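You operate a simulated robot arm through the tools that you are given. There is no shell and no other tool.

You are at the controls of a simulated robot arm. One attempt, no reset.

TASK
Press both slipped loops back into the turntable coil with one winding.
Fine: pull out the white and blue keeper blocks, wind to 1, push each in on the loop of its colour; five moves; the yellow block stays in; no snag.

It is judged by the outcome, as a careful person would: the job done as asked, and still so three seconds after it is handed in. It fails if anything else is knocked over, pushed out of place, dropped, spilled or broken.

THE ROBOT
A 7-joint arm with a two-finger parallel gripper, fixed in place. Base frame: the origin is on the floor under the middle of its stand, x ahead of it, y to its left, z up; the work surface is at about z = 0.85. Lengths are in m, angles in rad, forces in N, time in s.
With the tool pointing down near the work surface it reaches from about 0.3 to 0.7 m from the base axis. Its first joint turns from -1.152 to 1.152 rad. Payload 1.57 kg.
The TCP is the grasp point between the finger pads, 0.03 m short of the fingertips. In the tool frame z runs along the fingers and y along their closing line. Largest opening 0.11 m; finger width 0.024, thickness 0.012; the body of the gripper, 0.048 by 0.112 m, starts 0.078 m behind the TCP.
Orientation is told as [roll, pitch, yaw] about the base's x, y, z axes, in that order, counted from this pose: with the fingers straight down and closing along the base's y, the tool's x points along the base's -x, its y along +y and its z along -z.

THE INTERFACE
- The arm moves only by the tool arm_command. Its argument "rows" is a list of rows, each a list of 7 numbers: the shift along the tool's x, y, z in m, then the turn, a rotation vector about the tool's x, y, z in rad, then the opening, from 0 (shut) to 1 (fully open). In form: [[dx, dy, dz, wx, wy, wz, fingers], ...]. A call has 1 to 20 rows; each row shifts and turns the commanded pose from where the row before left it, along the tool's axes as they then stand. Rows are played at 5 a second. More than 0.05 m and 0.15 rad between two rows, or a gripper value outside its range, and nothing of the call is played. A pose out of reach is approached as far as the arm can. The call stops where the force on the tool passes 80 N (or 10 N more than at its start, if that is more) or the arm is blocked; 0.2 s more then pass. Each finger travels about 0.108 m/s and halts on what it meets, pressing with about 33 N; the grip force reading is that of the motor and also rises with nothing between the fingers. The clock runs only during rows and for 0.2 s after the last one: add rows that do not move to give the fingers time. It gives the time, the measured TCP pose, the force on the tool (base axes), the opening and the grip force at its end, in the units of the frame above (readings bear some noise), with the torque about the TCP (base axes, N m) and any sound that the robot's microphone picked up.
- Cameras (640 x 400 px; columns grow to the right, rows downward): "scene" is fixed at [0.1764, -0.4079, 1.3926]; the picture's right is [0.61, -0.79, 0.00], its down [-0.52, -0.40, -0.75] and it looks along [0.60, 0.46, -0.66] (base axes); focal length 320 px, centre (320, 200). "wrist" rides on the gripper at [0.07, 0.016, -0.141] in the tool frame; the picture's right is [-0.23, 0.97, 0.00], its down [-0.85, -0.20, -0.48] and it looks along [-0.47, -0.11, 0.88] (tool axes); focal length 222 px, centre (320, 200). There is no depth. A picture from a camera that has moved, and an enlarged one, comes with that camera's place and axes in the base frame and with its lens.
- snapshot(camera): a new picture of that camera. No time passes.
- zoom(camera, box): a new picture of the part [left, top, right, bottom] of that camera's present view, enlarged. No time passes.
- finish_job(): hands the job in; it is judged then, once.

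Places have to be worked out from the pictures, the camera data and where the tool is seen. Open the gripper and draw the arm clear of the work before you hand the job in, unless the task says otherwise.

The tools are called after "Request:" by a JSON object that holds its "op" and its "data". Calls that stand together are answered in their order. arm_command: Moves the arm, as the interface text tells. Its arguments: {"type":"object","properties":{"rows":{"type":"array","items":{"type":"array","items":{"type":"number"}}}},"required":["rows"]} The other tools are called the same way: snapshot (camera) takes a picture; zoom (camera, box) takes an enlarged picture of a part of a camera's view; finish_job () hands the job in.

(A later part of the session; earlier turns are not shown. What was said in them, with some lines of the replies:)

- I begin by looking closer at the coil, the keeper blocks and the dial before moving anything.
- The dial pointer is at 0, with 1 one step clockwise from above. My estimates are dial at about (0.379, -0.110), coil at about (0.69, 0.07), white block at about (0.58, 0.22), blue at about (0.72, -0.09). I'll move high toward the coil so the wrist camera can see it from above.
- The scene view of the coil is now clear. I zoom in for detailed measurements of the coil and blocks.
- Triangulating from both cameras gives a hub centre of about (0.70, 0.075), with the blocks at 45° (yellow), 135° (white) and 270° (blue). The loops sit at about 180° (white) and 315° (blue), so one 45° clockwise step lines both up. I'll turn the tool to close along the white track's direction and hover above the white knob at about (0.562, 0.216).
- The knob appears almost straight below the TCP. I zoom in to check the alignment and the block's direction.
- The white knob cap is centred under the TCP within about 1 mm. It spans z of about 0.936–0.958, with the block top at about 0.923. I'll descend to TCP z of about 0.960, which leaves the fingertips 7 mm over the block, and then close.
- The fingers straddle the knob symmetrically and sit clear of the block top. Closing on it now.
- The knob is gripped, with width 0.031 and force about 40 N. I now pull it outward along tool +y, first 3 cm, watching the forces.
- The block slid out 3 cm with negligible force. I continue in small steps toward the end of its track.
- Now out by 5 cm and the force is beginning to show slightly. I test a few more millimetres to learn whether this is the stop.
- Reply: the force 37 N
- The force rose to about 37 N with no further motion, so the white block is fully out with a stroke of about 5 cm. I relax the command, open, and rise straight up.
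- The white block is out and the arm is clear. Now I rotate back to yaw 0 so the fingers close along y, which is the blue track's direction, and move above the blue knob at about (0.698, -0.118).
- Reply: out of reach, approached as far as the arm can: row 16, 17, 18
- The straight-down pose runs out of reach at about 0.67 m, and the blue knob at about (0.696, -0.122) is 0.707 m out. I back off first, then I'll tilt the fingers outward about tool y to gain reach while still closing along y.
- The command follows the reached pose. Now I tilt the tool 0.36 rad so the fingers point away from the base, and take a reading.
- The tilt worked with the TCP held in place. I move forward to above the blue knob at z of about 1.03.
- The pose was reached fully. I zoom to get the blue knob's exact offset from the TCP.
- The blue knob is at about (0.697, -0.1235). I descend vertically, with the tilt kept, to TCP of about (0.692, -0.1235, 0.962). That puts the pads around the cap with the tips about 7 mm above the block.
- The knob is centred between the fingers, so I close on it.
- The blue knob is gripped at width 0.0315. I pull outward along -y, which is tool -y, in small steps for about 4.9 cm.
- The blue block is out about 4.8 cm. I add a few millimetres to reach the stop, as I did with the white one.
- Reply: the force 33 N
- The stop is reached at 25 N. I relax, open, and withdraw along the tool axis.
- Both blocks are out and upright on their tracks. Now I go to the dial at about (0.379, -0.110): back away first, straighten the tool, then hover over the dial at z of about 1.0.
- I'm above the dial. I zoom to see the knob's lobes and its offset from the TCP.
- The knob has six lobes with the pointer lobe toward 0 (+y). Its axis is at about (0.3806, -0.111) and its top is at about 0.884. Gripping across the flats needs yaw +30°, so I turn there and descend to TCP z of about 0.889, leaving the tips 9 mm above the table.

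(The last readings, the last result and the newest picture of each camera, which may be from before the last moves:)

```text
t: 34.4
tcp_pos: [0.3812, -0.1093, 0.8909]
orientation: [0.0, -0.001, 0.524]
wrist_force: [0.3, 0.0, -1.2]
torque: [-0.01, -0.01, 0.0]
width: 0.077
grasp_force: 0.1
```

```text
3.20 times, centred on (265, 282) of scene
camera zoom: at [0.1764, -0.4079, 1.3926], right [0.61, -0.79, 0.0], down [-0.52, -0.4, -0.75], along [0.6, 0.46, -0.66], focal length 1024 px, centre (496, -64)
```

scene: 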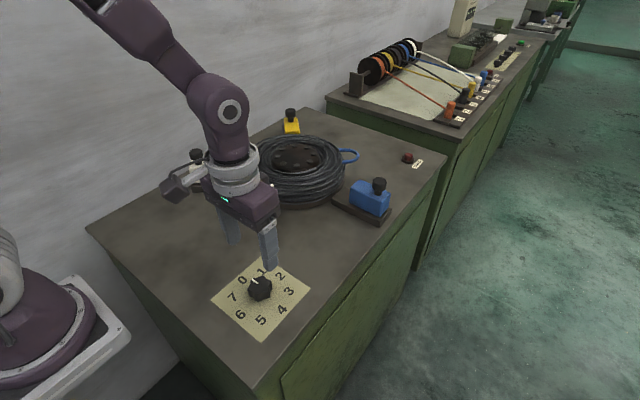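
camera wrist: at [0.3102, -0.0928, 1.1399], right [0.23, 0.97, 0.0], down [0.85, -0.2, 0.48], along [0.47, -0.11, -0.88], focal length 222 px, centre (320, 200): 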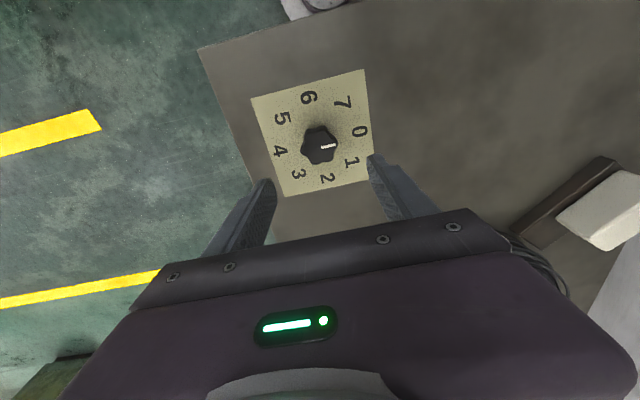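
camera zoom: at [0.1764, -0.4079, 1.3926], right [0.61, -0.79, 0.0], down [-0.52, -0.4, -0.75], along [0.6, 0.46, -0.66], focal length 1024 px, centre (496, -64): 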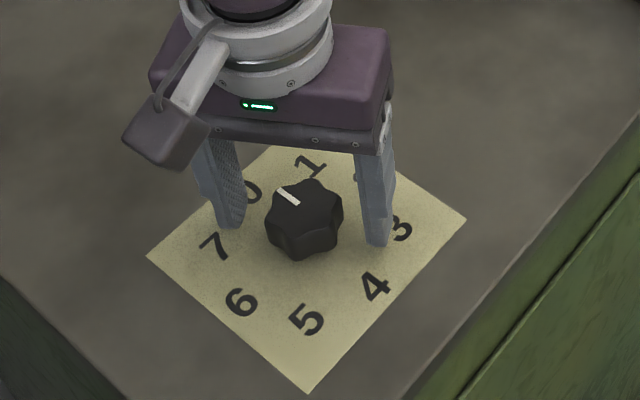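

The fingers straddle the flats. The knob centre sits about 3 mm toward tool +x, so I nudge that way and close.

Request:
{"op": "arm_command", "data": {"rows": [[0.003, 0, 0, 0, 0, 0, 0.6], [0, 0, 0, 0, 0, 0, 0.45], [0, 0, 0, 0, 0, 0, 0.3], [0, 0, 0, 0, 0, 0, 0.15], [0, 0, 0, 0, 0, 0, 0], [0, 0, 0, 0, 0, 0, 0]]}}

Request:
{"op": "zoom", "data": {"camera": "wrist", "box": [200, 80, 440, 230]}}

Request:
{"op": "snapshot", "data": {"camera": "scene"}}

```text
t: 35.8
tcp_pos: [0.3774, -0.1121, 0.8905]
orientation: [-0.001, -0.001, 0.524]
wrist_force: [-4.6, 7.0, -1.3]
torque: [-0.2, -0.32, -0.04]
width: 0.0417
grasp_force: 44.7
```

```text
2.67 times, centred on (320, 155) of wrist
camera zoom: at [0.3091, -0.1323, 1.0322], right [-0.29, 0.96, 0.0], down [0.84, 0.25, 0.48], along [0.46, 0.14, -0.88], focal length 592 px, centre (320, 320)
```

zoom: 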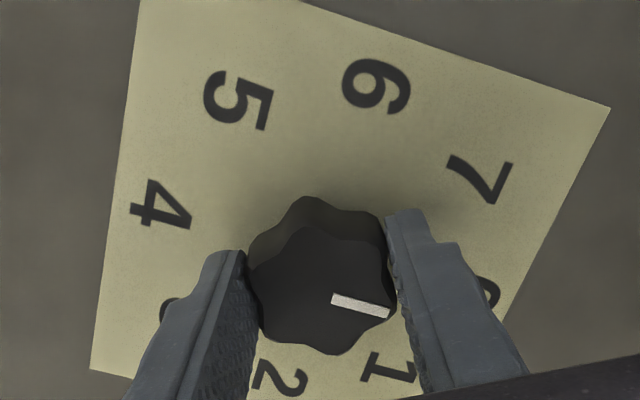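

```text
taken
```

scene: 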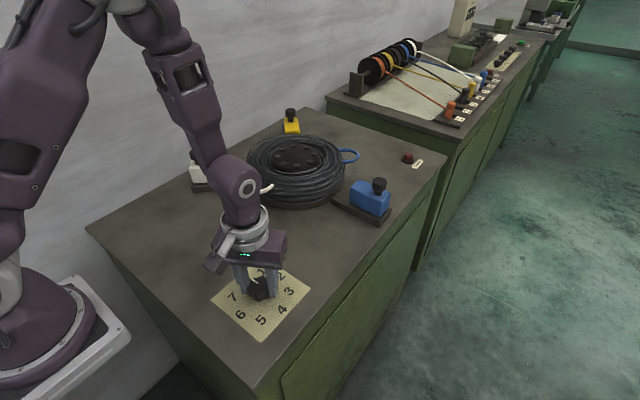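

The grip is on at width 0.0417. I start winding clockwise, which is positive about tool z, doing the first half gently and then checking that the coil follows.

Request:
{"op": "arm_command", "data": {"rows": [[0, 0, 0, 0, 0, 0.06, 0], [0, 0, 0, 0, 0, 0.08, 0], [0, 0, 0, 0, 0, 0.08, 0], [0, 0, 0, 0, 0, 0.08, 0], [0, 0, 0, 0, 0, 0.08, 0], [0, 0, 0, 0, 0, 0, 0]]}}

Request:
{"op": "zoom", "data": {"camera": "wrist", "box": [200, 80, 440, 230]}}

Request:
{"op": "snapshot", "data": {"camera": "scene"}}

```text
t: 37.2
tcp_pos: [0.3777, -0.1117, 0.8903]
orientation: [0.0, 0.003, 0.144]
wrist_force: [-11.0, 18.8, 1.0]
torque: [0.1, -0.26, -0.01]
width: 0.0414
grasp_force: 44.4
```

```text
2.67 times, centred on (320, 155) of wrist
camera zoom: at [0.3062, -0.1046, 1.0323], right [0.09, 1.0, 0.0], down [0.88, -0.08, 0.48], along [0.48, -0.04, -0.88], focal length 592 px, centre (320, 320)
```

zoom: 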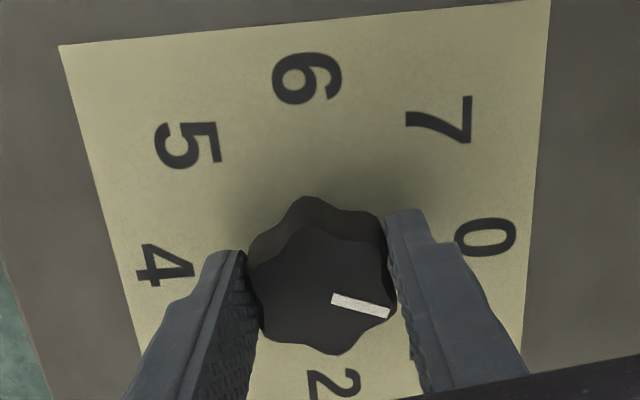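

```text
taken
```

scene: 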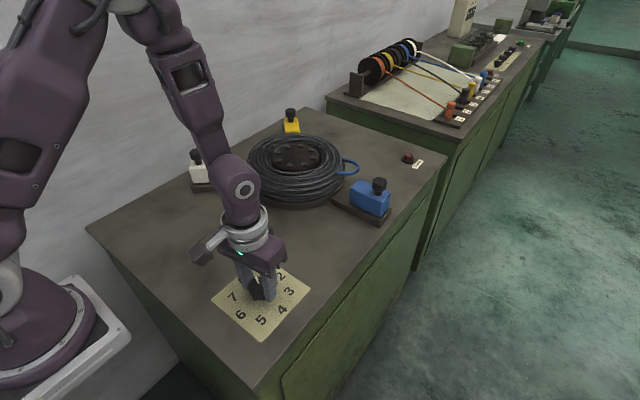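

The knob turns with the fingers and the blue loop moves toward the blue block. There is about 20 N of side load from a slight axis offset, so I shift about 3 mm with it while finishing the remaining 0.405 rad.

Request:
{"op": "arm_command", "data": {"rows": [[0.0011, 0.0027, 0, 0, 0, 0, 0], [0, 0, 0, 0, 0, 0.081, 0], [0, 0, 0, 0, 0, 0.081, 0], [0, 0, 0, 0, 0, 0.081, 0], [0, 0, 0, 0, 0, 0.081, 0], [0, 0, 0, 0, 0, 0.081, 0], [0, 0, 0, 0, 0, 0, 0]]}}

Request:
{"op": "zoom", "data": {"camera": "wrist", "box": [200, 80, 440, 230]}}

Request:
{"op": "snapshot", "data": {"camera": "scene"}}

```text
t: 38.8
tcp_pos: [0.3777, -0.1091, 0.8912]
orientation: [0.0, -0.002, -0.263]
wrist_force: [3.1, -19.5, -24.7]
torque: [-0.06, -0.86, -0.04]
width: 0.0417
grasp_force: 45.1
```

```text
2.67 times, centred on (320, 155) of wrist
camera zoom: at [0.314, -0.0759, 1.0322], right [0.47, 0.88, 0.0], down [0.77, -0.42, 0.48], along [0.42, -0.23, -0.88], focal length 592 px, centre (320, 320)
```

zoom: 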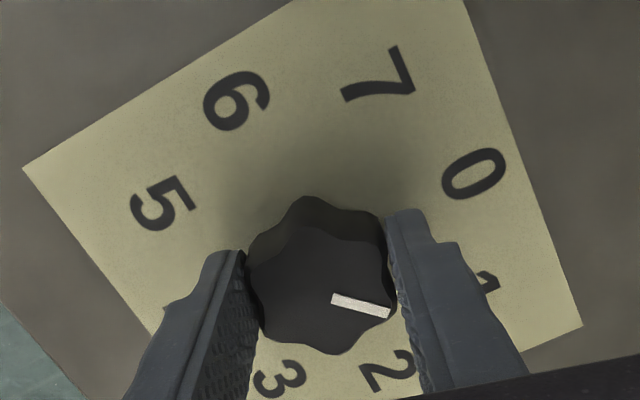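

```text
taken
```

scene: 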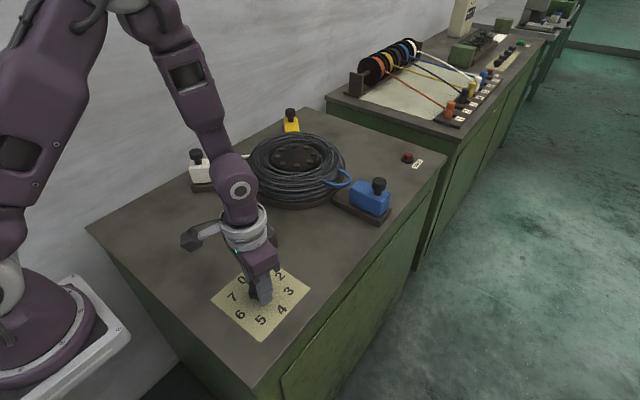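

The knob followed the full 45° and the blue loop is now in front of the blue block. There is a residual side load, so I relax about 2.5 mm and re-read before releasing.

Request:
{"op": "arm_command", "data": {"rows": [[-0.0006, -0.0022, 0, 0, 0, 0, 0], [0, 0, 0, 0, 0, 0, 0], [0, 0, 0, 0, 0, 0, 0]]}}

Request:
{"op": "zoom", "data": {"camera": "scene", "box": [240, 110, 420, 230]}}

Request:
{"op": "zoom", "data": {"camera": "scene", "box": [200, 220, 330, 345]}}

```text
t: 39.6
tcp_pos: [0.3767, -0.1104, 0.8915]
orientation: [0.001, 0.0, -0.257]
wrist_force: [11.0, 16.3, -16.4]
torque: [0.06, -0.28, 0.08]
width: 0.0416
grasp_force: 45.1
```

```text
3.33 times, centred on (330, 170) of scene
camera zoom: at [0.1769, -0.4075, 1.3927], right [0.61, -0.79, 0.0], down [-0.52, -0.4, -0.75], along [0.59, 0.46, -0.66], focal length 1067 px, centre (287, 300)
```

zoom: 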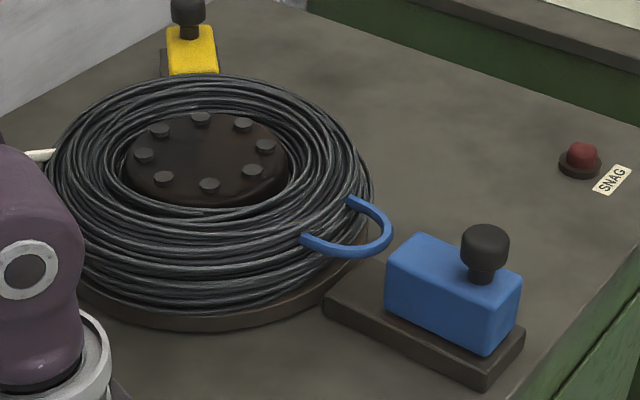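

```text
3.20 times, centred on (265, 282) of scene
camera zoom: at [0.1769, -0.4075, 1.3927], right [0.61, -0.79, 0.0], down [-0.52, -0.4, -0.75], along [0.59, 0.46, -0.66], focal length 1024 px, centre (496, -64)
```

zoom: 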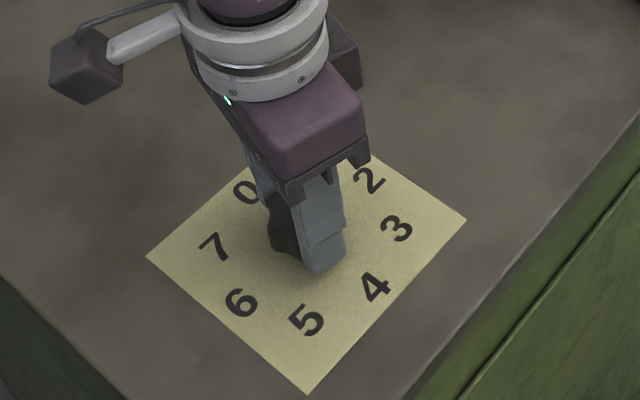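

The snag lamp is dark, and the blue loop faces the blue block. I centre by about 1 mm and open the fingers, then check the pointer before rising.

Request:
{"op": "arm_command", "data": {"rows": [[-0.0002, 0.001, 0, 0, 0, 0, 0], [0, 0, 0, 0, 0, 0, 0.45], [0, 0, 0, 0, 0, 0, 0.55], [0, 0, 0, 0, 0, 0, 0.65], [0, 0, 0, 0, 0, 0, 0.7], [0, 0, 0, 0, 0, 0, 0.7]]}}

Request:
{"op": "zoom", "data": {"camera": "wrist", "box": [200, 80, 440, 230]}}

```text
t: 41.0
tcp_pos: [0.3766, -0.1114, 0.8914]
orientation: [0.0, 0.001, -0.262]
wrist_force: [0.3, -0.5, -0.5]
torque: [-0.01, 0.03, -0.02]
width: 0.077
grasp_force: 0.0
```

```text
2.67 times, centred on (320, 155) of wrist
camera zoom: at [0.3138, -0.0768, 1.0325], right [0.47, 0.88, 0.0], down [0.77, -0.41, 0.48], along [0.42, -0.23, -0.88], focal length 592 px, centre (320, 320)
```

zoom: 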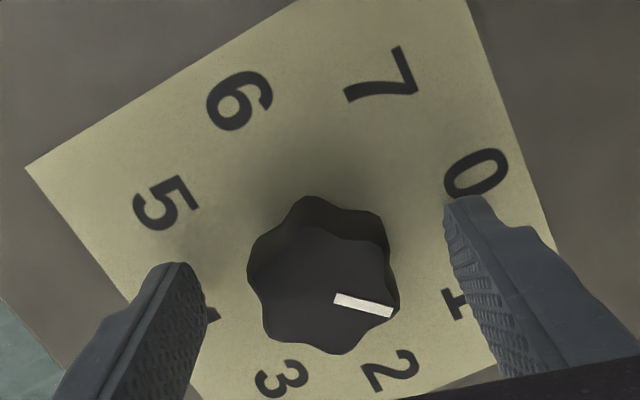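

The knob is released with no load and the pointer is toward 1. I rise straight up and check the dial and coil.

Request:
{"op": "arm_command", "data": {"rows": [[0, 0, -0.02, 0, 0, 0, 0.7], [0, 0, -0.03, 0, 0, 0, 0.7], [0, 0, -0.04, 0, 0, 0, 0.7], [0, 0, -0.05, 0, 0, 0, 0.7], [0, 0, -0.05, 0, 0, 0, 0.7], [0, 0, 0, 0, 0, 0, 0.7]]}}

Request:
{"op": "zoom", "data": {"camera": "scene", "box": [200, 220, 330, 345]}}

Request:
{"op": "snapshot", "data": {"camera": "wrist"}}

Request:
{"op": "snapshot", "data": {"camera": "scene"}}

```text
t: 42.4
tcp_pos: [0.3767, -0.1095, 1.0809]
orientation: [-0.001, 0.0, -0.262]
wrist_force: [-0.5, 0.4, -0.3]
torque: [0.02, -0.02, 0.0]
width: 0.0773
grasp_force: 0.0
```

```text
3.20 times, centred on (265, 282) of scene
camera zoom: at [0.1764, -0.4079, 1.3926], right [0.61, -0.79, 0.0], down [-0.52, -0.4, -0.75], along [0.6, 0.46, -0.66], focal length 1024 px, centre (496, -64)
```

zoom: 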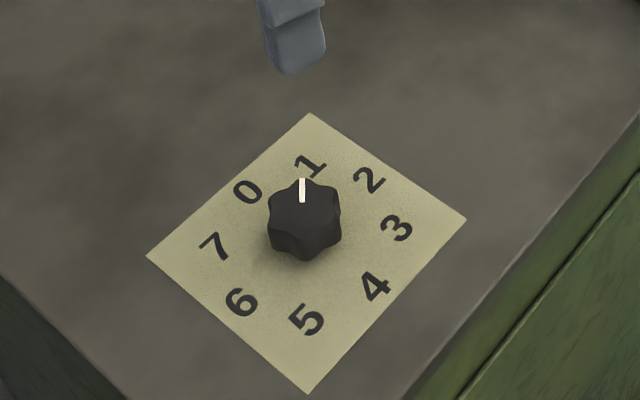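

```text
taken
camera wrist: at [0.3127, -0.0772, 1.2219], right [0.47, 0.88, 0.0], down [0.77, -0.41, 0.48], along [0.42, -0.23, -0.88], focal length 222 px, centre (320, 200)
```

wrist: 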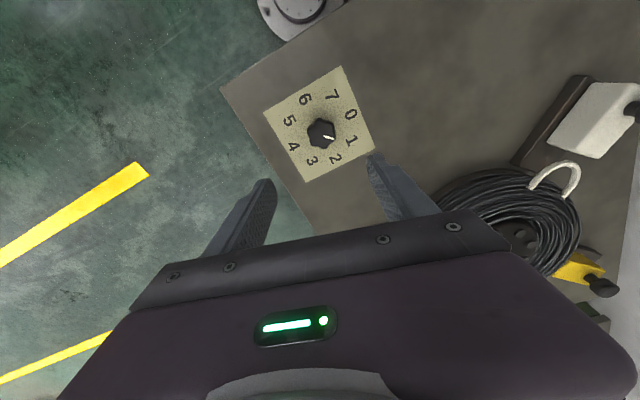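

```text
taken
```

scene: 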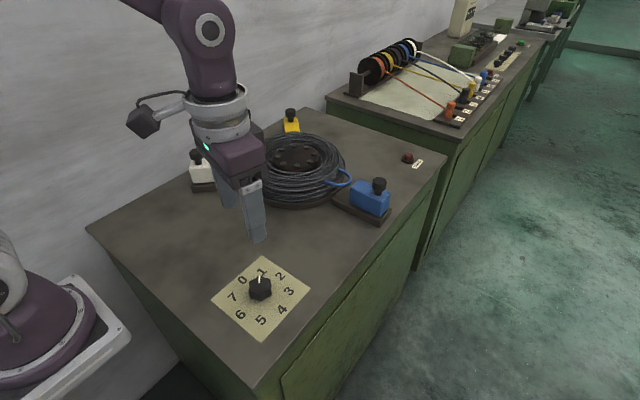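

The pointer appears at 1. I zoom hard to judge how exact it is and see whether the loops are centred on their blocks.

Request:
{"op": "zoom", "data": {"camera": "scene", "box": [228, 258, 292, 310]}}

Request:
{"op": "zoom", "data": {"camera": "wrist", "box": [260, 60, 388, 190]}}

Request:
{"op": "zoom", "data": {"camera": "scene", "box": [290, 120, 418, 230]}}

Request:
{"op": "zoom", "data": {"camera": "wrist", "box": [440, 60, 640, 310]}}

```text
7.69 times, centred on (260, 284) of scene
camera zoom: at [0.1764, -0.4079, 1.3926], right [0.61, -0.79, 0.0], down [-0.52, -0.4, -0.75], along [0.6, 0.46, -0.66], focal length 2462 px, centre (782, -446)
```

zoom: 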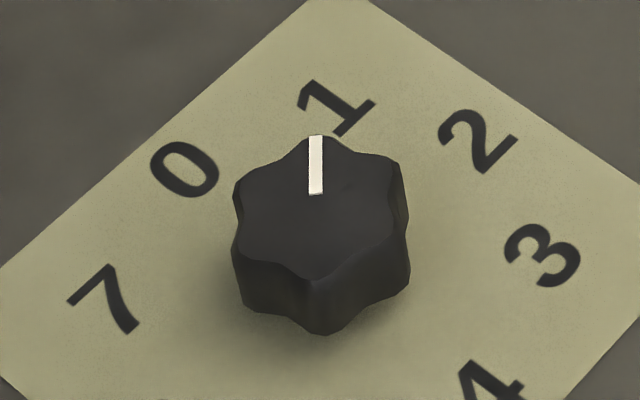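

```text
3.08 times, centred on (324, 125) of wrist
camera zoom: at [0.3127, -0.0772, 1.2219], right [0.47, 0.88, 0.0], down [0.77, -0.41, 0.48], along [0.42, -0.23, -0.88], focal length 684 px, centre (308, 431)
```

zoom: 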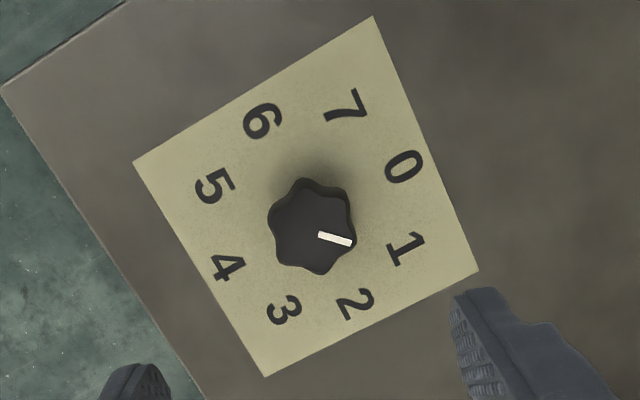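

```text
3.64 times, centred on (354, 175) of scene
camera zoom: at [0.1764, -0.4079, 1.3926], right [0.61, -0.79, 0.0], down [-0.52, -0.4, -0.75], along [0.6, 0.46, -0.66], focal length 1164 px, centre (196, 291)
```

zoom: 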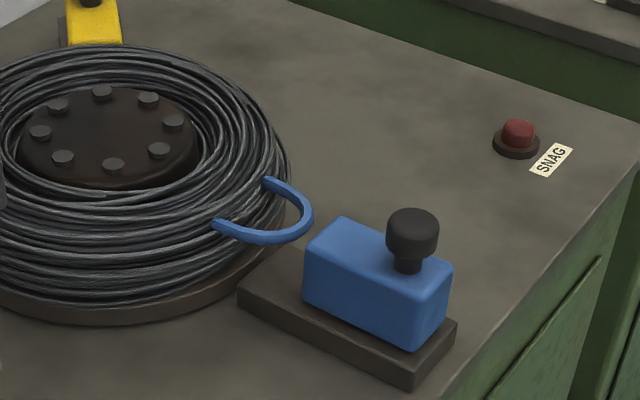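

```text
1.60 times, centred on (540, 185) of wrist
camera zoom: at [0.3127, -0.0772, 1.2219], right [0.47, 0.88, 0.0], down [0.77, -0.41, 0.48], along [0.42, -0.23, -0.88], focal length 355 px, centre (-32, 224)
```

zoom: 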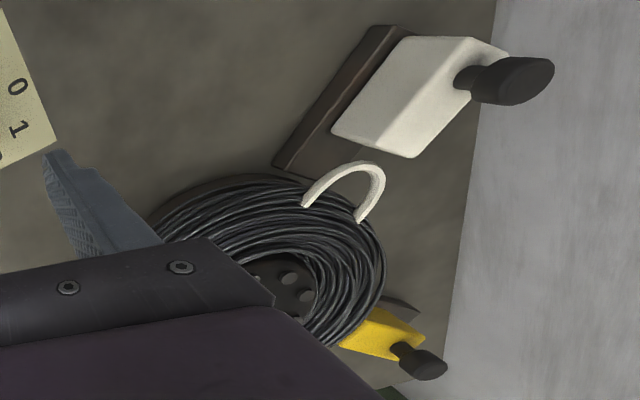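

The pointer direction works out at 45.0° against the numeral's 44.2°, so the dial sits right on 1, and both loops face their blocks. Now I return to the white block: turn to yaw +45° and hover over its knob at about (0.5235, 0.249).

Request:
{"op": "arm_command", "data": {"rows": [[0, 0, 0, 0, 0, -0.1309, 0.6], [0, 0, 0, 0, 0, -0.1309, 0.6], [0, 0, 0, 0, 0, -0.1309, 0.6], [0, 0, 0, 0, 0, -0.1309, 0.6], [0, 0, 0, 0, 0, -0.1309, 0.6], [0, 0, 0, 0, 0, -0.1309, 0.6], [0, 0, 0, 0, 0, -0.1309, 0.6], [0, 0, 0, 0, 0, -0.1309, 0.6], [-0.03573, 0.01497, 0.003, 0, 0, 0, 0.6], [-0.03573, 0.01497, 0.003, 0, 0, 0, 0.6], [-0.03573, 0.01497, 0.003, 0, 0, 0, 0.6], [-0.03573, 0.01497, 0.003, 0, 0, 0, 0.6], [-0.03573, 0.01497, 0.003, 0, 0, 0, 0.6], [-0.03573, 0.01497, 0.003, 0, 0, 0, 0.6], [-0.03573, 0.01497, 0.003, 0, 0, 0, 0.6], [-0.03573, 0.01497, 0.003, 0, 0, 0, 0.6], [-0.03573, 0.01497, 0.003, 0, 0, 0, 0.6], [-0.03573, 0.01497, 0.003, 0, 0, 0, 0.6], [0, 0, 0, 0, 0, 0, 0.6], [0, 0, 0, 0, 0, 0, 0.6]]}}

Request:
{"op": "snapshot", "data": {"camera": "wrist"}}

Request:
{"op": "snapshot", "data": {"camera": "scene"}}

```text
t: 46.6
tcp_pos: [0.5237, 0.2496, 1.0515]
orientation: [0.001, -0.002, 0.786]
wrist_force: [-0.1, 0.5, -0.3]
torque: [0.0, 0.0, -0.03]
width: 0.066
grasp_force: 0.1
```

```text
taken
camera wrist: at [0.4621, 0.2108, 1.1926], right [-0.53, 0.85, 0.0], down [0.75, 0.46, 0.48], along [0.41, 0.25, -0.88], focal length 222 px, centre (320, 200)
```

wrist: 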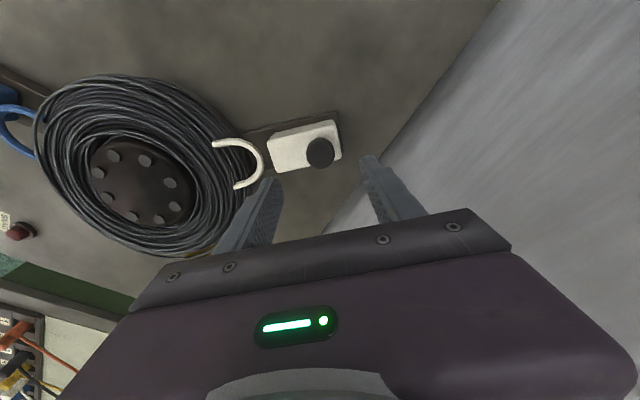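

```text
taken
```

scene: 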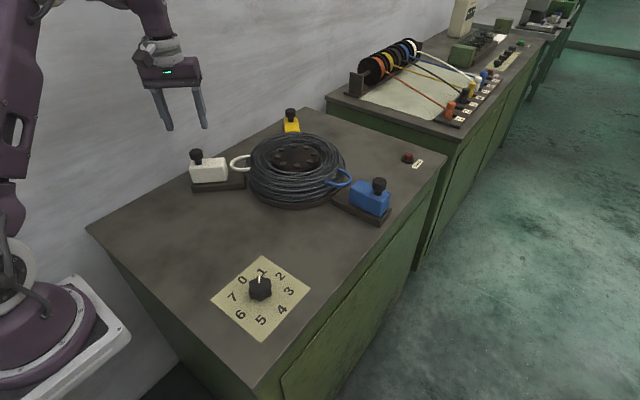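

The white loop is centred in front of the white block and the knob is right under the TCP. I descend and close.

Request:
{"op": "arm_command", "data": {"rows": [[0, 0, 0.025, 0, 0, 0, 0.6], [0, 0, 0.025, 0, 0, 0, 0.6], [0, 0, 0.025, 0, 0, 0, 0.6], [0, 0, 0.0165, 0, 0, 0, 0.6], [0, 0, 0, 0, 0, 0, 0.6], [0, 0, 0, 0, 0, 0, 0.4], [0, 0, 0, 0, 0, 0, 0.25], [0, 0, 0, 0, 0, 0, 0.1], [0, 0, 0, 0, 0, 0, 0], [0, 0, 0, 0, 0, 0, 0], [0, 0, 0, 0, 0, 0, 0]]}}

Request:
{"op": "zoom", "data": {"camera": "wrist", "box": [200, 80, 440, 230]}}

Request:
{"op": "zoom", "data": {"camera": "scene", "box": [170, 120, 330, 220]}}

```text
t: 49.0
tcp_pos: [0.5233, 0.2488, 0.9591]
orientation: [0.0, -0.001, 0.785]
wrist_force: [-0.6, 1.8, -5.8]
torque: [0.09, -0.05, 0.0]
width: 0.0316
grasp_force: 40.3
```

```text
2.67 times, centred on (320, 155) of wrist
camera zoom: at [0.4623, 0.2105, 1.1006], right [-0.53, 0.85, 0.0], down [0.75, 0.46, 0.48], along [0.41, 0.25, -0.88], focal length 592 px, centre (320, 320)
```

zoom: 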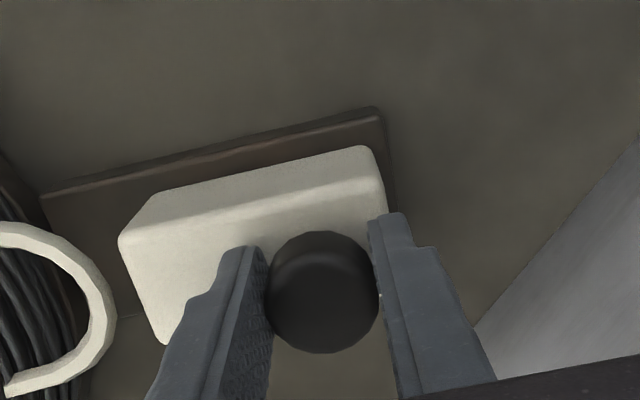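

```text
4.00 times, centred on (250, 170) of scene
camera zoom: at [0.1765, -0.4078, 1.3926], right [0.61, -0.79, 0.0], down [-0.52, -0.4, -0.75], along [0.6, 0.46, -0.66], focal length 1280 px, centre (600, 320)
```

zoom: 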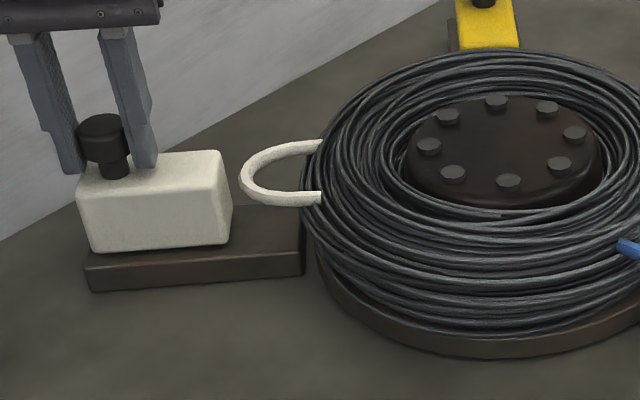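

The knob is gripped again. I push the white block inward along tool -y onto the white loop, watching the forces.

Request:
{"op": "arm_command", "data": {"rows": [[0, -0.005, 0, 0, 0, 0, 0], [0, -0.006, 0, 0, 0, 0, 0], [0, -0.006, 0, 0, 0, 0, 0], [0, -0.006, 0, 0, 0, 0, 0], [0, -0.006, 0, 0, 0, 0, 0], [0, 0, 0, 0, 0, 0, 0]]}}

Request:
{"op": "zoom", "data": {"camera": "scene", "box": [170, 120, 330, 220]}}

```text
t: 50.4
tcp_pos: [0.5442, 0.2277, 0.9595]
orientation: [-0.001, 0.0, 0.786]
wrist_force: [2.0, 2.2, -16.7]
torque: [0.2, -0.14, -0.02]
width: 0.0315
grasp_force: 40.6
```

```text
4.00 times, centred on (250, 170) of scene
camera zoom: at [0.1767, -0.4077, 1.3926], right [0.61, -0.79, 0.0], down [-0.52, -0.4, -0.75], along [0.6, 0.46, -0.66], focal length 1280 px, centre (600, 320)
```

zoom: 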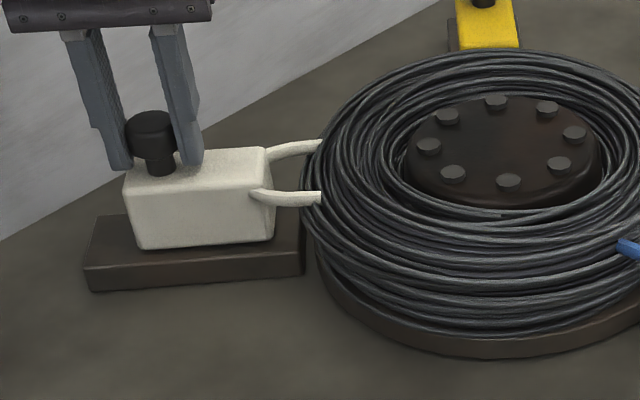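

The block slides in over the loop's place with little horizontal force. I push on for the rest of the stroke.

Request:
{"op": "arm_command", "data": {"rows": [[0, -0.005, 0, 0, 0, 0, 0], [0, -0.005, 0, 0, 0, 0, 0], [0, -0.005, 0, 0, 0, 0, 0], [0, -0.004, 0, 0, 0, 0, 0], [0, 0, 0, 0, 0, 0, 0]]}}

Request:
{"op": "zoom", "data": {"camera": "scene", "box": [170, 120, 330, 220]}}

Request:
{"op": "snapshot", "data": {"camera": "wrist"}}

```text
t: 51.6
tcp_pos: [0.5564, 0.2141, 0.9587]
orientation: [0.001, 0.0, 0.787]
wrist_force: [4.4, 2.8, -17.5]
torque: [-0.16, 0.15, 0.03]
width: 0.0315
grasp_force: 39.8
```

```text
4.00 times, centred on (250, 170) of scene
camera zoom: at [0.1768, -0.4077, 1.3926], right [0.61, -0.79, 0.0], down [-0.52, -0.4, -0.75], along [0.6, 0.46, -0.66], focal length 1280 px, centre (600, 320)
```

zoom: 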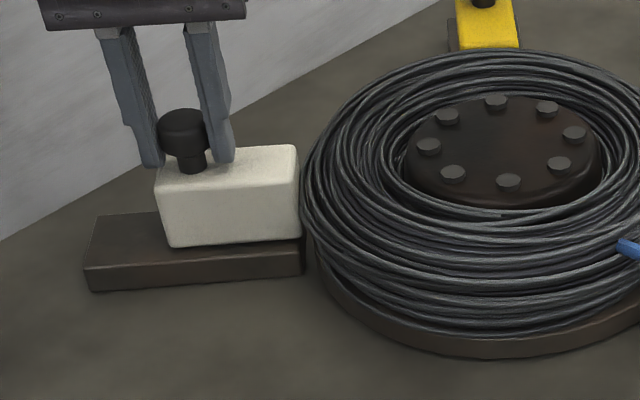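

```text
taken
camera wrist: at [0.4968, 0.176, 1.1007], right [-0.53, 0.85, 0.0], down [0.75, 0.46, 0.48], along [0.41, 0.25, -0.88], focal length 222 px, centre (320, 200)
```

wrist: 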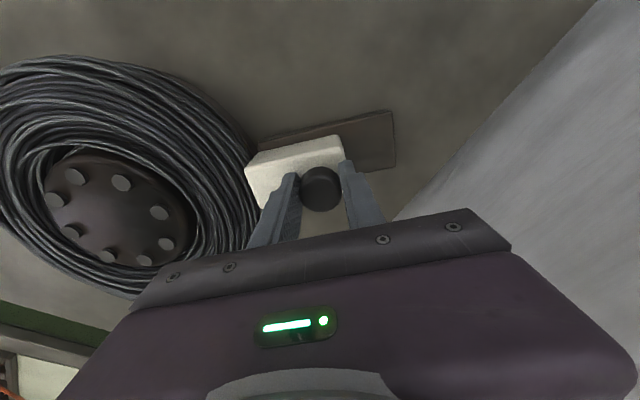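

The white loop has gone into the coil. I push the last 2–3 mm to seat the block at its inner stop.

Request:
{"op": "arm_command", "data": {"rows": [[0, -0.003, 0, 0, 0, 0, 0], [0, -0.003, 0, 0, 0, 0, 0], [0, 0, 0, 0, 0, 0, 0]]}}

```text
t: 52.4
tcp_pos: [0.5586, 0.2142, 0.9592]
orientation: [0.008, 0.002, 0.788]
wrist_force: [-27.3, 21.9, -6.6]
torque: [-0.01, 0.81, 0.18]
width: 0.0317
grasp_force: 39.7
```

Stop contact is at 35 N, so the white block is fully seated. I relax 4 mm, open, and rise.

Request:
{"op": "arm_command", "data": {"rows": [[0, 0.004, 0, 0, 0, 0, 0], [0, 0, 0, 0, 0, 0, 0], [0, 0, 0, 0, 0, 0, 0.3], [0, 0, 0, 0, 0, 0, 0.5], [0, 0, 0, 0, 0, 0, 0.6], [0, 0, 0, 0, 0, 0, 0.6], [0, 0, -0.02, 0, 0, 0, 0.6], [0, 0, -0.03, 0, 0, 0, 0.6], [0, 0, -0.04, 0, 0, 0, 0.6], [0, 0, -0.04, 0, 0, 0, 0.6], [0, 0, 0, 0, 0, 0, 0.6]]}}

Request:
{"op": "zoom", "data": {"camera": "scene", "box": [170, 100, 410, 240]}}

Request:
{"op": "snapshot", "data": {"camera": "wrist"}}

```text
t: 54.8
tcp_pos: [0.5594, 0.212, 1.0899]
orientation: [0.002, 0.0, 0.784]
wrist_force: [1.3, -0.4, -0.4]
torque: [-0.01, 0.01, 0.01]
width: 0.0661
grasp_force: 0.0
```

```text
2.67 times, centred on (290, 170) of scene
camera zoom: at [0.1764, -0.4079, 1.3926], right [0.61, -0.79, 0.0], down [-0.52, -0.4, -0.75], along [0.6, 0.46, -0.66], focal length 854 px, centre (400, 280)
```

zoom: 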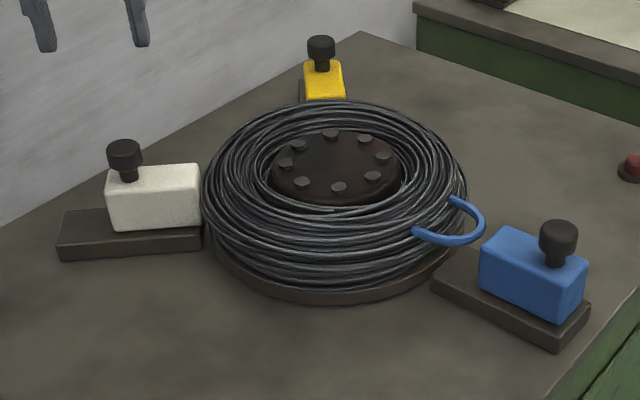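

```text
taken
camera wrist: at [0.4974, 0.1751, 1.231], right [-0.53, 0.85, 0.0], down [0.75, 0.46, 0.48], along [0.41, 0.25, -0.88], focal length 222 px, centre (320, 200)
```

wrist: 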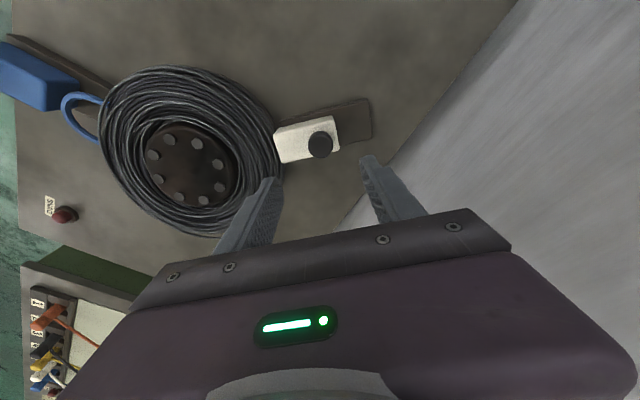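

White is seated and its loop is gone. Next is blue: back to yaw 0, over to about (0.57, -0.173), then the 0.36 rad tilt.

Request:
{"op": "arm_command", "data": {"rows": [[0, 0, 0, 0, 0, 0.1309, 0.6], [0, 0, 0, 0, 0, 0.1309, 0.6], [0, 0, 0, 0, 0, 0.1309, 0.6], [0, 0, 0, 0, 0, 0.1309, 0.6], [0, 0, 0, 0, 0, 0.1309, 0.6], [0, 0, 0, 0, 0, 0.1309, 0.6], [-0.00106, -0.0385, 0.003, 0, 0, 0, 0.6], [-0.00106, -0.0385, 0.003, 0, 0, 0, 0.6], [-0.00106, -0.0385, 0.003, 0, 0, 0, 0.6], [-0.00106, -0.0385, 0.003, 0, 0, 0, 0.6], [-0.00106, -0.0385, 0.003, 0, 0, 0, 0.6], [-0.00106, -0.0385, 0.003, 0, 0, 0, 0.6], [-0.00106, -0.0385, 0.003, 0, 0, 0, 0.6], [-0.00106, -0.0385, 0.003, 0, 0, 0, 0.6], [-0.00106, -0.0385, 0.003, 0, 0, 0, 0.6], [-0.00106, -0.0385, 0.003, 0, 0, 0, 0.6], [0, 0, 0, 0, -0.12, 0, 0.6], [0, 0, 0, 0, -0.12, 0, 0.6], [0, 0, 0, 0, -0.12, 0, 0.6], [0, 0, 0, 0, 0, 0, 0.6]]}}

Request:
{"op": "snapshot", "data": {"camera": "scene"}}

```text
t: 59.0
tcp_pos: [0.5705, -0.1725, 1.0597]
orientation: [0.0, -0.362, -0.001]
wrist_force: [0.2, 0.3, 0.4]
torque: [0.0, -0.01, 0.0]
width: 0.066
grasp_force: 0.1
```

```text
taken
```

scene: 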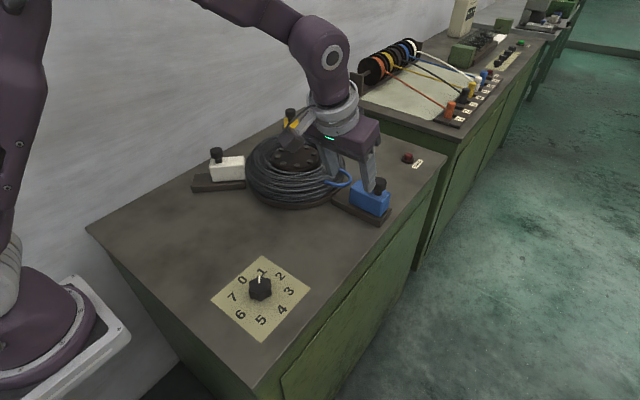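

I reposition to the spot I withdrew to earlier, at about (0.6535, -0.173, 1.065), in line with the blue knob, and check with the wrist camera.

Request:
{"op": "arm_command", "data": {"rows": [[-0.0265, -0.0002, 0.0082, 0, 0, 0, 0.6], [-0.0265, -0.0002, 0.0082, 0, 0, 0, 0.6], [-0.0265, -0.0002, 0.0082, 0, 0, 0, 0.6], [0, 0, 0, 0, 0, 0, 0.6], [0, 0, 0, 0, 0, 0, 0.6]]}}

Request:
{"op": "snapshot", "data": {"camera": "wrist"}}

Request:
{"op": "zoom", "data": {"camera": "wrist", "box": [230, 70, 430, 195]}}

```text
t: 60.2
tcp_pos: [0.6546, -0.1718, 1.0647]
orientation: [0.0, -0.359, 0.002]
wrist_force: [0.9, 0.6, 0.4]
torque: [-0.01, 0.02, 0.02]
width: 0.0656
grasp_force: 0.1
```

```text
taken
camera wrist: at [0.5382, -0.156, 1.172], right [0.21, 0.97, 0.08], down [0.63, -0.2, 0.75], along [0.75, -0.11, -0.66], focal length 222 px, centre (320, 200)
```

wrist: 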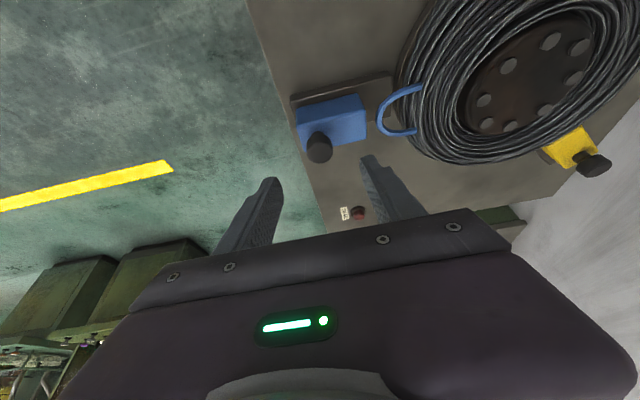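

```text
3.20 times, centred on (330, 132) of wrist
camera zoom: at [0.5382, -0.156, 1.172], right [0.21, 0.97, 0.08], down [0.63, -0.2, 0.75], along [0.75, -0.11, -0.66], focal length 711 px, centre (288, 416)
```

zoom: 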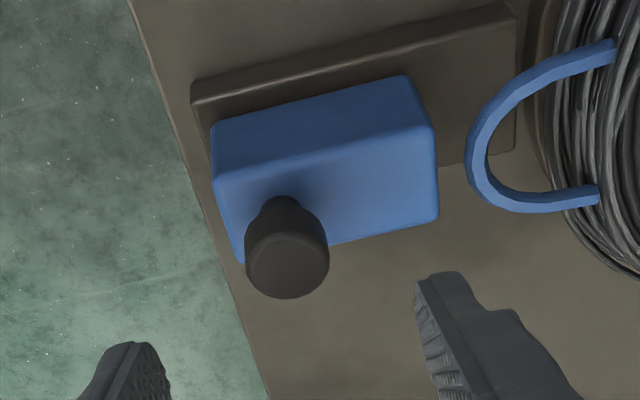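

The blue knob is at about (0.699, -0.174), matching where I released it. I advance 0.110 m along the tool axis with a 2 mm y correction, then close.

Request:
{"op": "arm_command", "data": {"rows": [[0, -0.002, 0.03, 0, 0, 0, 0.6], [0, 0, 0.03, 0, 0, 0, 0.6], [0, 0, 0.03, 0, 0, 0, 0.6], [0, 0, 0.0203, 0, 0, 0, 0.6], [0, 0, 0, 0, 0, 0, 0.6], [0, 0, 0, 0, 0, 0, 0.6]]}}

Request:
{"op": "zoom", "data": {"camera": "wrist", "box": [200, 80, 440, 230]}}

Request:
{"op": "zoom", "data": {"camera": "scene", "box": [290, 120, 418, 230]}}

```text
t: 61.6
tcp_pos: [0.6944, -0.1744, 0.9611]
orientation: [0.0, -0.36, 0.0]
wrist_force: [-0.3, 0.0, -0.2]
torque: [-0.01, 0.0, 0.01]
width: 0.066
grasp_force: 0.0
```

```text
2.67 times, centred on (320, 155) of wrist
camera zoom: at [0.5773, -0.1587, 1.0691], right [0.21, 0.97, 0.08], down [0.63, -0.2, 0.75], along [0.75, -0.11, -0.66], focal length 592 px, centre (320, 320)
```

zoom: 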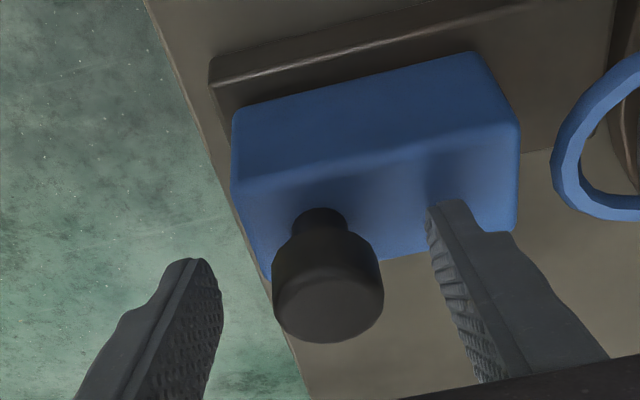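

```text
3.64 times, centred on (354, 175) of scene
camera zoom: at [0.1764, -0.4079, 1.3926], right [0.61, -0.79, 0.0], down [-0.52, -0.4, -0.75], along [0.6, 0.46, -0.66], focal length 1164 px, centre (196, 291)
```

zoom: 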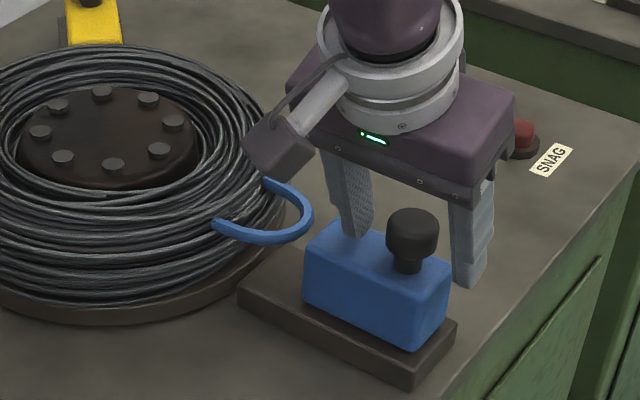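

The knob is between the fingers, about 1 mm toward +y. I nudge 1 mm and close.

Request:
{"op": "arm_command", "data": {"rows": [[0, 0.001, 0, 0, 0, 0, 0.4], [0, 0, 0, 0, 0, 0, 0.25], [0, 0, 0, 0, 0, 0, 0.1], [0, 0, 0, 0, 0, 0, 0], [0, 0, 0, 0, 0, 0, 0], [0, 0, 0, 0, 0, 0, 0]]}}

Request:
{"op": "zoom", "data": {"camera": "wrist", "box": [200, 80, 440, 230]}}

```text
t: 63.0
tcp_pos: [0.6917, -0.1735, 0.9623]
orientation: [-0.001, -0.36, 0.0]
wrist_force: [-0.4, 3.4, -0.7]
torque: [0.09, 0.01, 0.06]
width: 0.0314
grasp_force: 40.0
```

```text
2.67 times, centred on (320, 155) of wrist
camera zoom: at [0.5768, -0.1574, 1.0691], right [0.21, 0.97, 0.08], down [0.63, -0.2, 0.75], along [0.75, -0.11, -0.66], focal length 592 px, centre (320, 320)
```

zoom: 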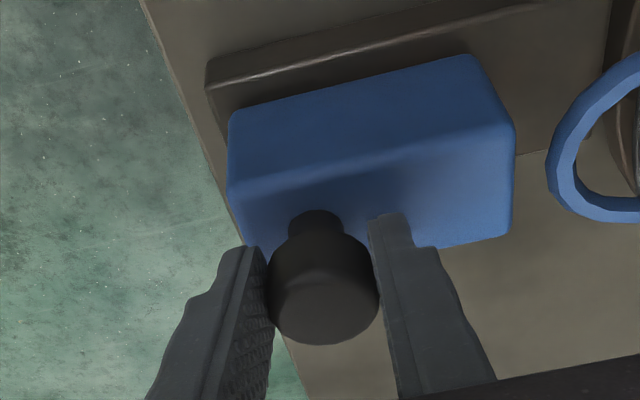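

The blue knob is gripped. I push inward along +y for about 4.8 cm onto the blue loop.

Request:
{"op": "arm_command", "data": {"rows": [[0, 0.005, 0, 0, 0, 0, 0], [0, 0.006, 0, 0, 0, 0, 0], [0, 0.006, 0, 0, 0, 0, 0], [0, 0.006, 0, 0, 0, 0, 0], [0, 0.006, 0, 0, 0, 0, 0], [0, 0.006, 0, 0, 0, 0, 0], [0, 0.005, 0, 0, 0, 0, 0], [0, 0.004, 0, 0, 0, 0, 0], [0, 0.004, 0, 0, 0, 0, 0], [0, 0, 0, 0, 0, 0, 0]]}}

Request:
{"op": "zoom", "data": {"camera": "scene", "box": [290, 120, 418, 230]}}

```text
t: 65.2
tcp_pos: [0.6921, -0.126, 0.9612]
orientation: [0.001, -0.361, 0.001]
wrist_force: [8.9, 0.9, -5.0]
torque: [-0.01, -0.37, -0.07]
width: 0.0315
grasp_force: 39.9
```

```text
3.64 times, centred on (354, 175) of scene
camera zoom: at [0.1767, -0.4079, 1.3926], right [0.61, -0.79, 0.0], down [-0.52, -0.4, -0.75], along [0.6, 0.46, -0.66], focal length 1164 px, centre (196, 291)
```

zoom: 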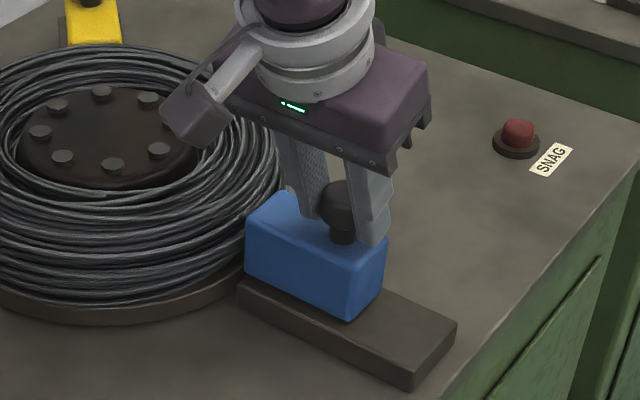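

The blue loop has gone in and the block is nearly home. I push the last few millimetres to its stop.

Request:
{"op": "arm_command", "data": {"rows": [[0, 0.003, 0, 0, 0, 0, 0], [0, 0.003, 0, 0, 0, 0, 0], [0, 0, 0, 0, 0, 0, 0]]}}

```text
t: 66.0
tcp_pos: [0.6923, -0.1233, 0.9613]
orientation: [-0.007, -0.363, -0.002]
wrist_force: [14.0, -24.4, -7.3]
torque: [-0.67, -0.36, -0.18]
width: 0.0317
grasp_force: 40.3
```

The stop is reached, with 24 N against y. I relax 3.5 mm, open, withdraw along the tool axis, and back off toward the base.

Request:
{"op": "arm_command", "data": {"rows": [[0, -0.0035, 0, 0, 0, 0, 0], [0, 0, 0, 0, 0, 0, 0], [0, 0, 0, 0, 0, 0, 0.3], [0, 0, 0, 0, 0, 0, 0.5], [0, 0, 0, 0, 0, 0, 0.6], [0, 0, 0, 0, 0, 0, 0.6], [0, 0, -0.02, 0, 0, 0, 0.6], [0, 0, -0.03, 0, 0, 0, 0.6], [0, 0, -0.03, 0, 0, 0, 0.6], [0, 0, -0.03, 0, 0, 0, 0.6], [0, 0, 0, 0, 0, 0, 0.6]]}}

Request:
{"op": "snapshot", "data": {"camera": "scene"}}

```text
t: 68.4
tcp_pos: [0.6509, -0.1232, 1.0649]
orientation: [0.0, -0.361, 0.0]
wrist_force: [-0.5, -0.3, -0.1]
torque: [-0.02, -0.03, -0.03]
width: 0.0658
grasp_force: 0.1
```

```text
taken
```

scene: 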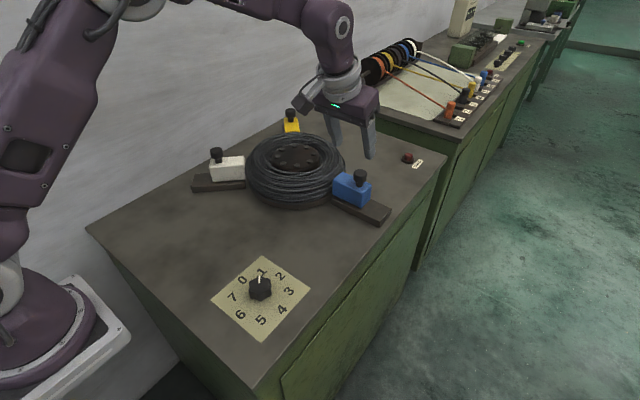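

Both blocks look seated with no loops visible. I draw the arm back and up, straighten it, and open fully for a final inspection.

Request:
{"op": "arm_command", "data": {"rows": [[0.0265, 0, -0.0242, 0, 0, 0, 0.6], [0.0265, 0, -0.0242, 0, 0, 0, 0.6], [0.0265, 0, -0.0242, 0, 0, 0, 0.6], [0.0265, 0, -0.0242, 0, 0, 0, 0.6], [0.0265, 0, -0.0242, 0, 0, 0, 0.6], [0.0265, 0, -0.0242, 0, 0, 0, 0.8], [0, 0, 0, 0, 0.12, 0, 1], [0, 0, 0, 0, 0.12, 0, 1], [0, 0, 0, 0, 0.12, 0, 1], [0, 0, -0.03, 0, 0, 0, 1], [0, 0, -0.03, 0, 0, 0, 1], [0, 0, 0, 0, 0, 0, 1], [0, 0, 0, 0, 0, 0, 1]]}}

Request:
{"op": "zoom", "data": {"camera": "scene", "box": [170, 90, 450, 265]}}

Request:
{"op": "snapshot", "data": {"camera": "wrist"}}

Request:
{"op": "zoom", "data": {"camera": "scene", "box": [228, 258, 292, 310]}}

```text
t: 71.2
tcp_pos: [0.4539, -0.1231, 1.2046]
orientation: [0.0, -0.001, -0.002]
wrist_force: [-0.3, 0.2, 0.6]
torque: [-0.06, 0.01, 0.0]
width: 0.1101
grasp_force: 0.0
```

```text
2.29 times, centred on (310, 178) of scene
camera zoom: at [0.1764, -0.4079, 1.3926], right [0.61, -0.79, 0.0], down [-0.52, -0.4, -0.75], along [0.6, 0.46, -0.66], focal length 732 px, centre (343, 251)
```

zoom: 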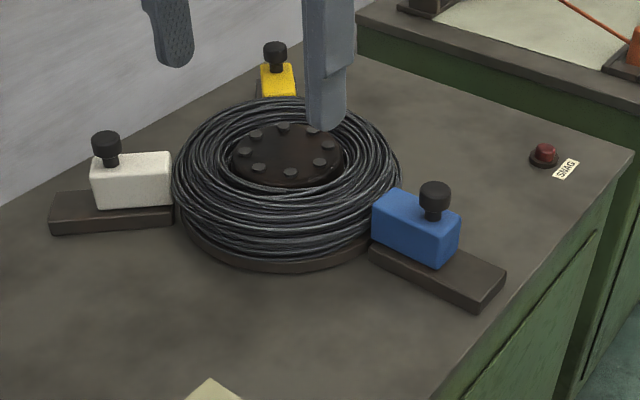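

```text
taken
camera wrist: at [0.3834, -0.1074, 1.3461], right [0.23, 0.97, 0.0], down [0.86, -0.2, 0.48], along [0.47, -0.11, -0.88], focal length 222 px, centre (320, 200)
```

wrist: 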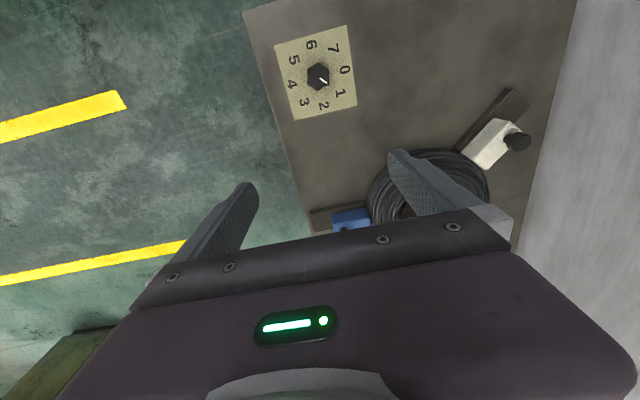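

```text
7.69 times, centred on (260, 284) of scene
camera zoom: at [0.1764, -0.4079, 1.3926], right [0.61, -0.79, 0.0], down [-0.52, -0.4, -0.75], along [0.6, 0.46, -0.66], focal length 2462 px, centre (782, -446)
```

zoom: 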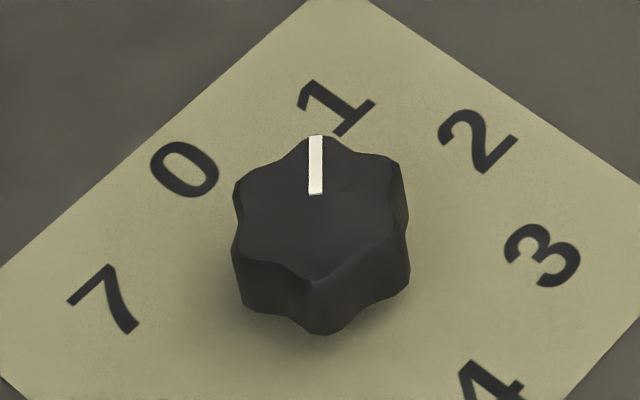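

Both loops are in, the dial is on 1, the yellow block is untouched and the snag lamp is dark. One last check compares the blue and white block positions with the starting crops.

Request:
{"op": "zoom", "data": {"camera": "scene", "box": [280, 130, 440, 230]}}

Request:
{"op": "zoom", "data": {"camera": "scene", "box": [180, 95, 340, 195]}}

```text
4.00 times, centred on (360, 180) of scene
camera zoom: at [0.1764, -0.4079, 1.3926], right [0.61, -0.79, 0.0], down [-0.52, -0.4, -0.75], along [0.6, 0.46, -0.66], focal length 1280 px, centre (160, 280)
```

zoom: 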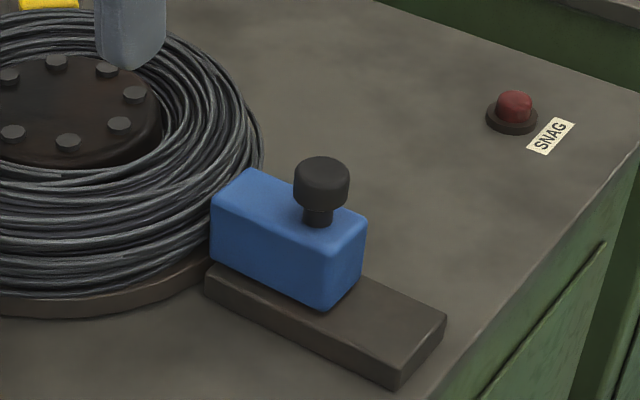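

```text
4.00 times, centred on (260, 145) of scene
camera zoom: at [0.1764, -0.4079, 1.3926], right [0.61, -0.79, 0.0], down [-0.52, -0.4, -0.75], along [0.6, 0.46, -0.66], focal length 1280 px, centre (560, 420)
```

zoom: 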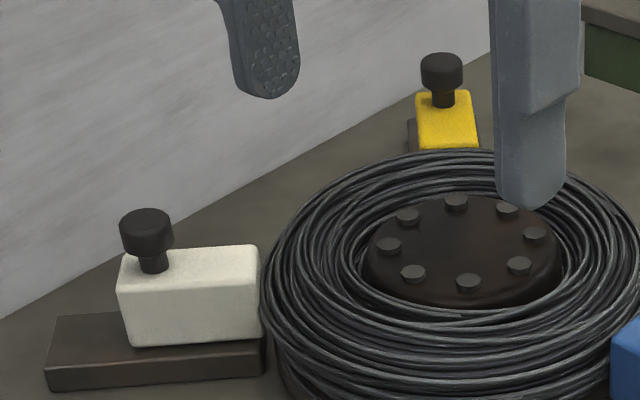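

Both blocks are back exactly where they started, fully in. The loops are pressed into the coil, yellow has not moved, the snag lamp is off, and the arm is clear with the gripper open. I hand the job in.

Request:
{"op": "finish_job", "data": {}}

```text
The job is handed in.
```

Both slipped loops are pressed back into the coil, and I've handed the job in. It took the five moves you listed:

1. **White block out:** pulled to the end of its track, about 5 cm.
2. **Blue block out:** pulled to the end of its track, about 5 cm. I had to tilt the gripper because the blue knob was just out of reach with it pointing straight down.
3. **Wind:** one 45° clockwise turn of the dial, from 0 to 1, which brought both loops in line with their blocks.
4. **White block in:** pushed in on the white loop until it stopped.
5. **Blue block in:** pushed in on the blue loop until it stopped.

In the last pictures neither loop was visible, and both blocks were back where they started. The pointer was on 1, the yellow block had not moved and the snag lamp was dark. I left the gripper open and the arm clear of the work.
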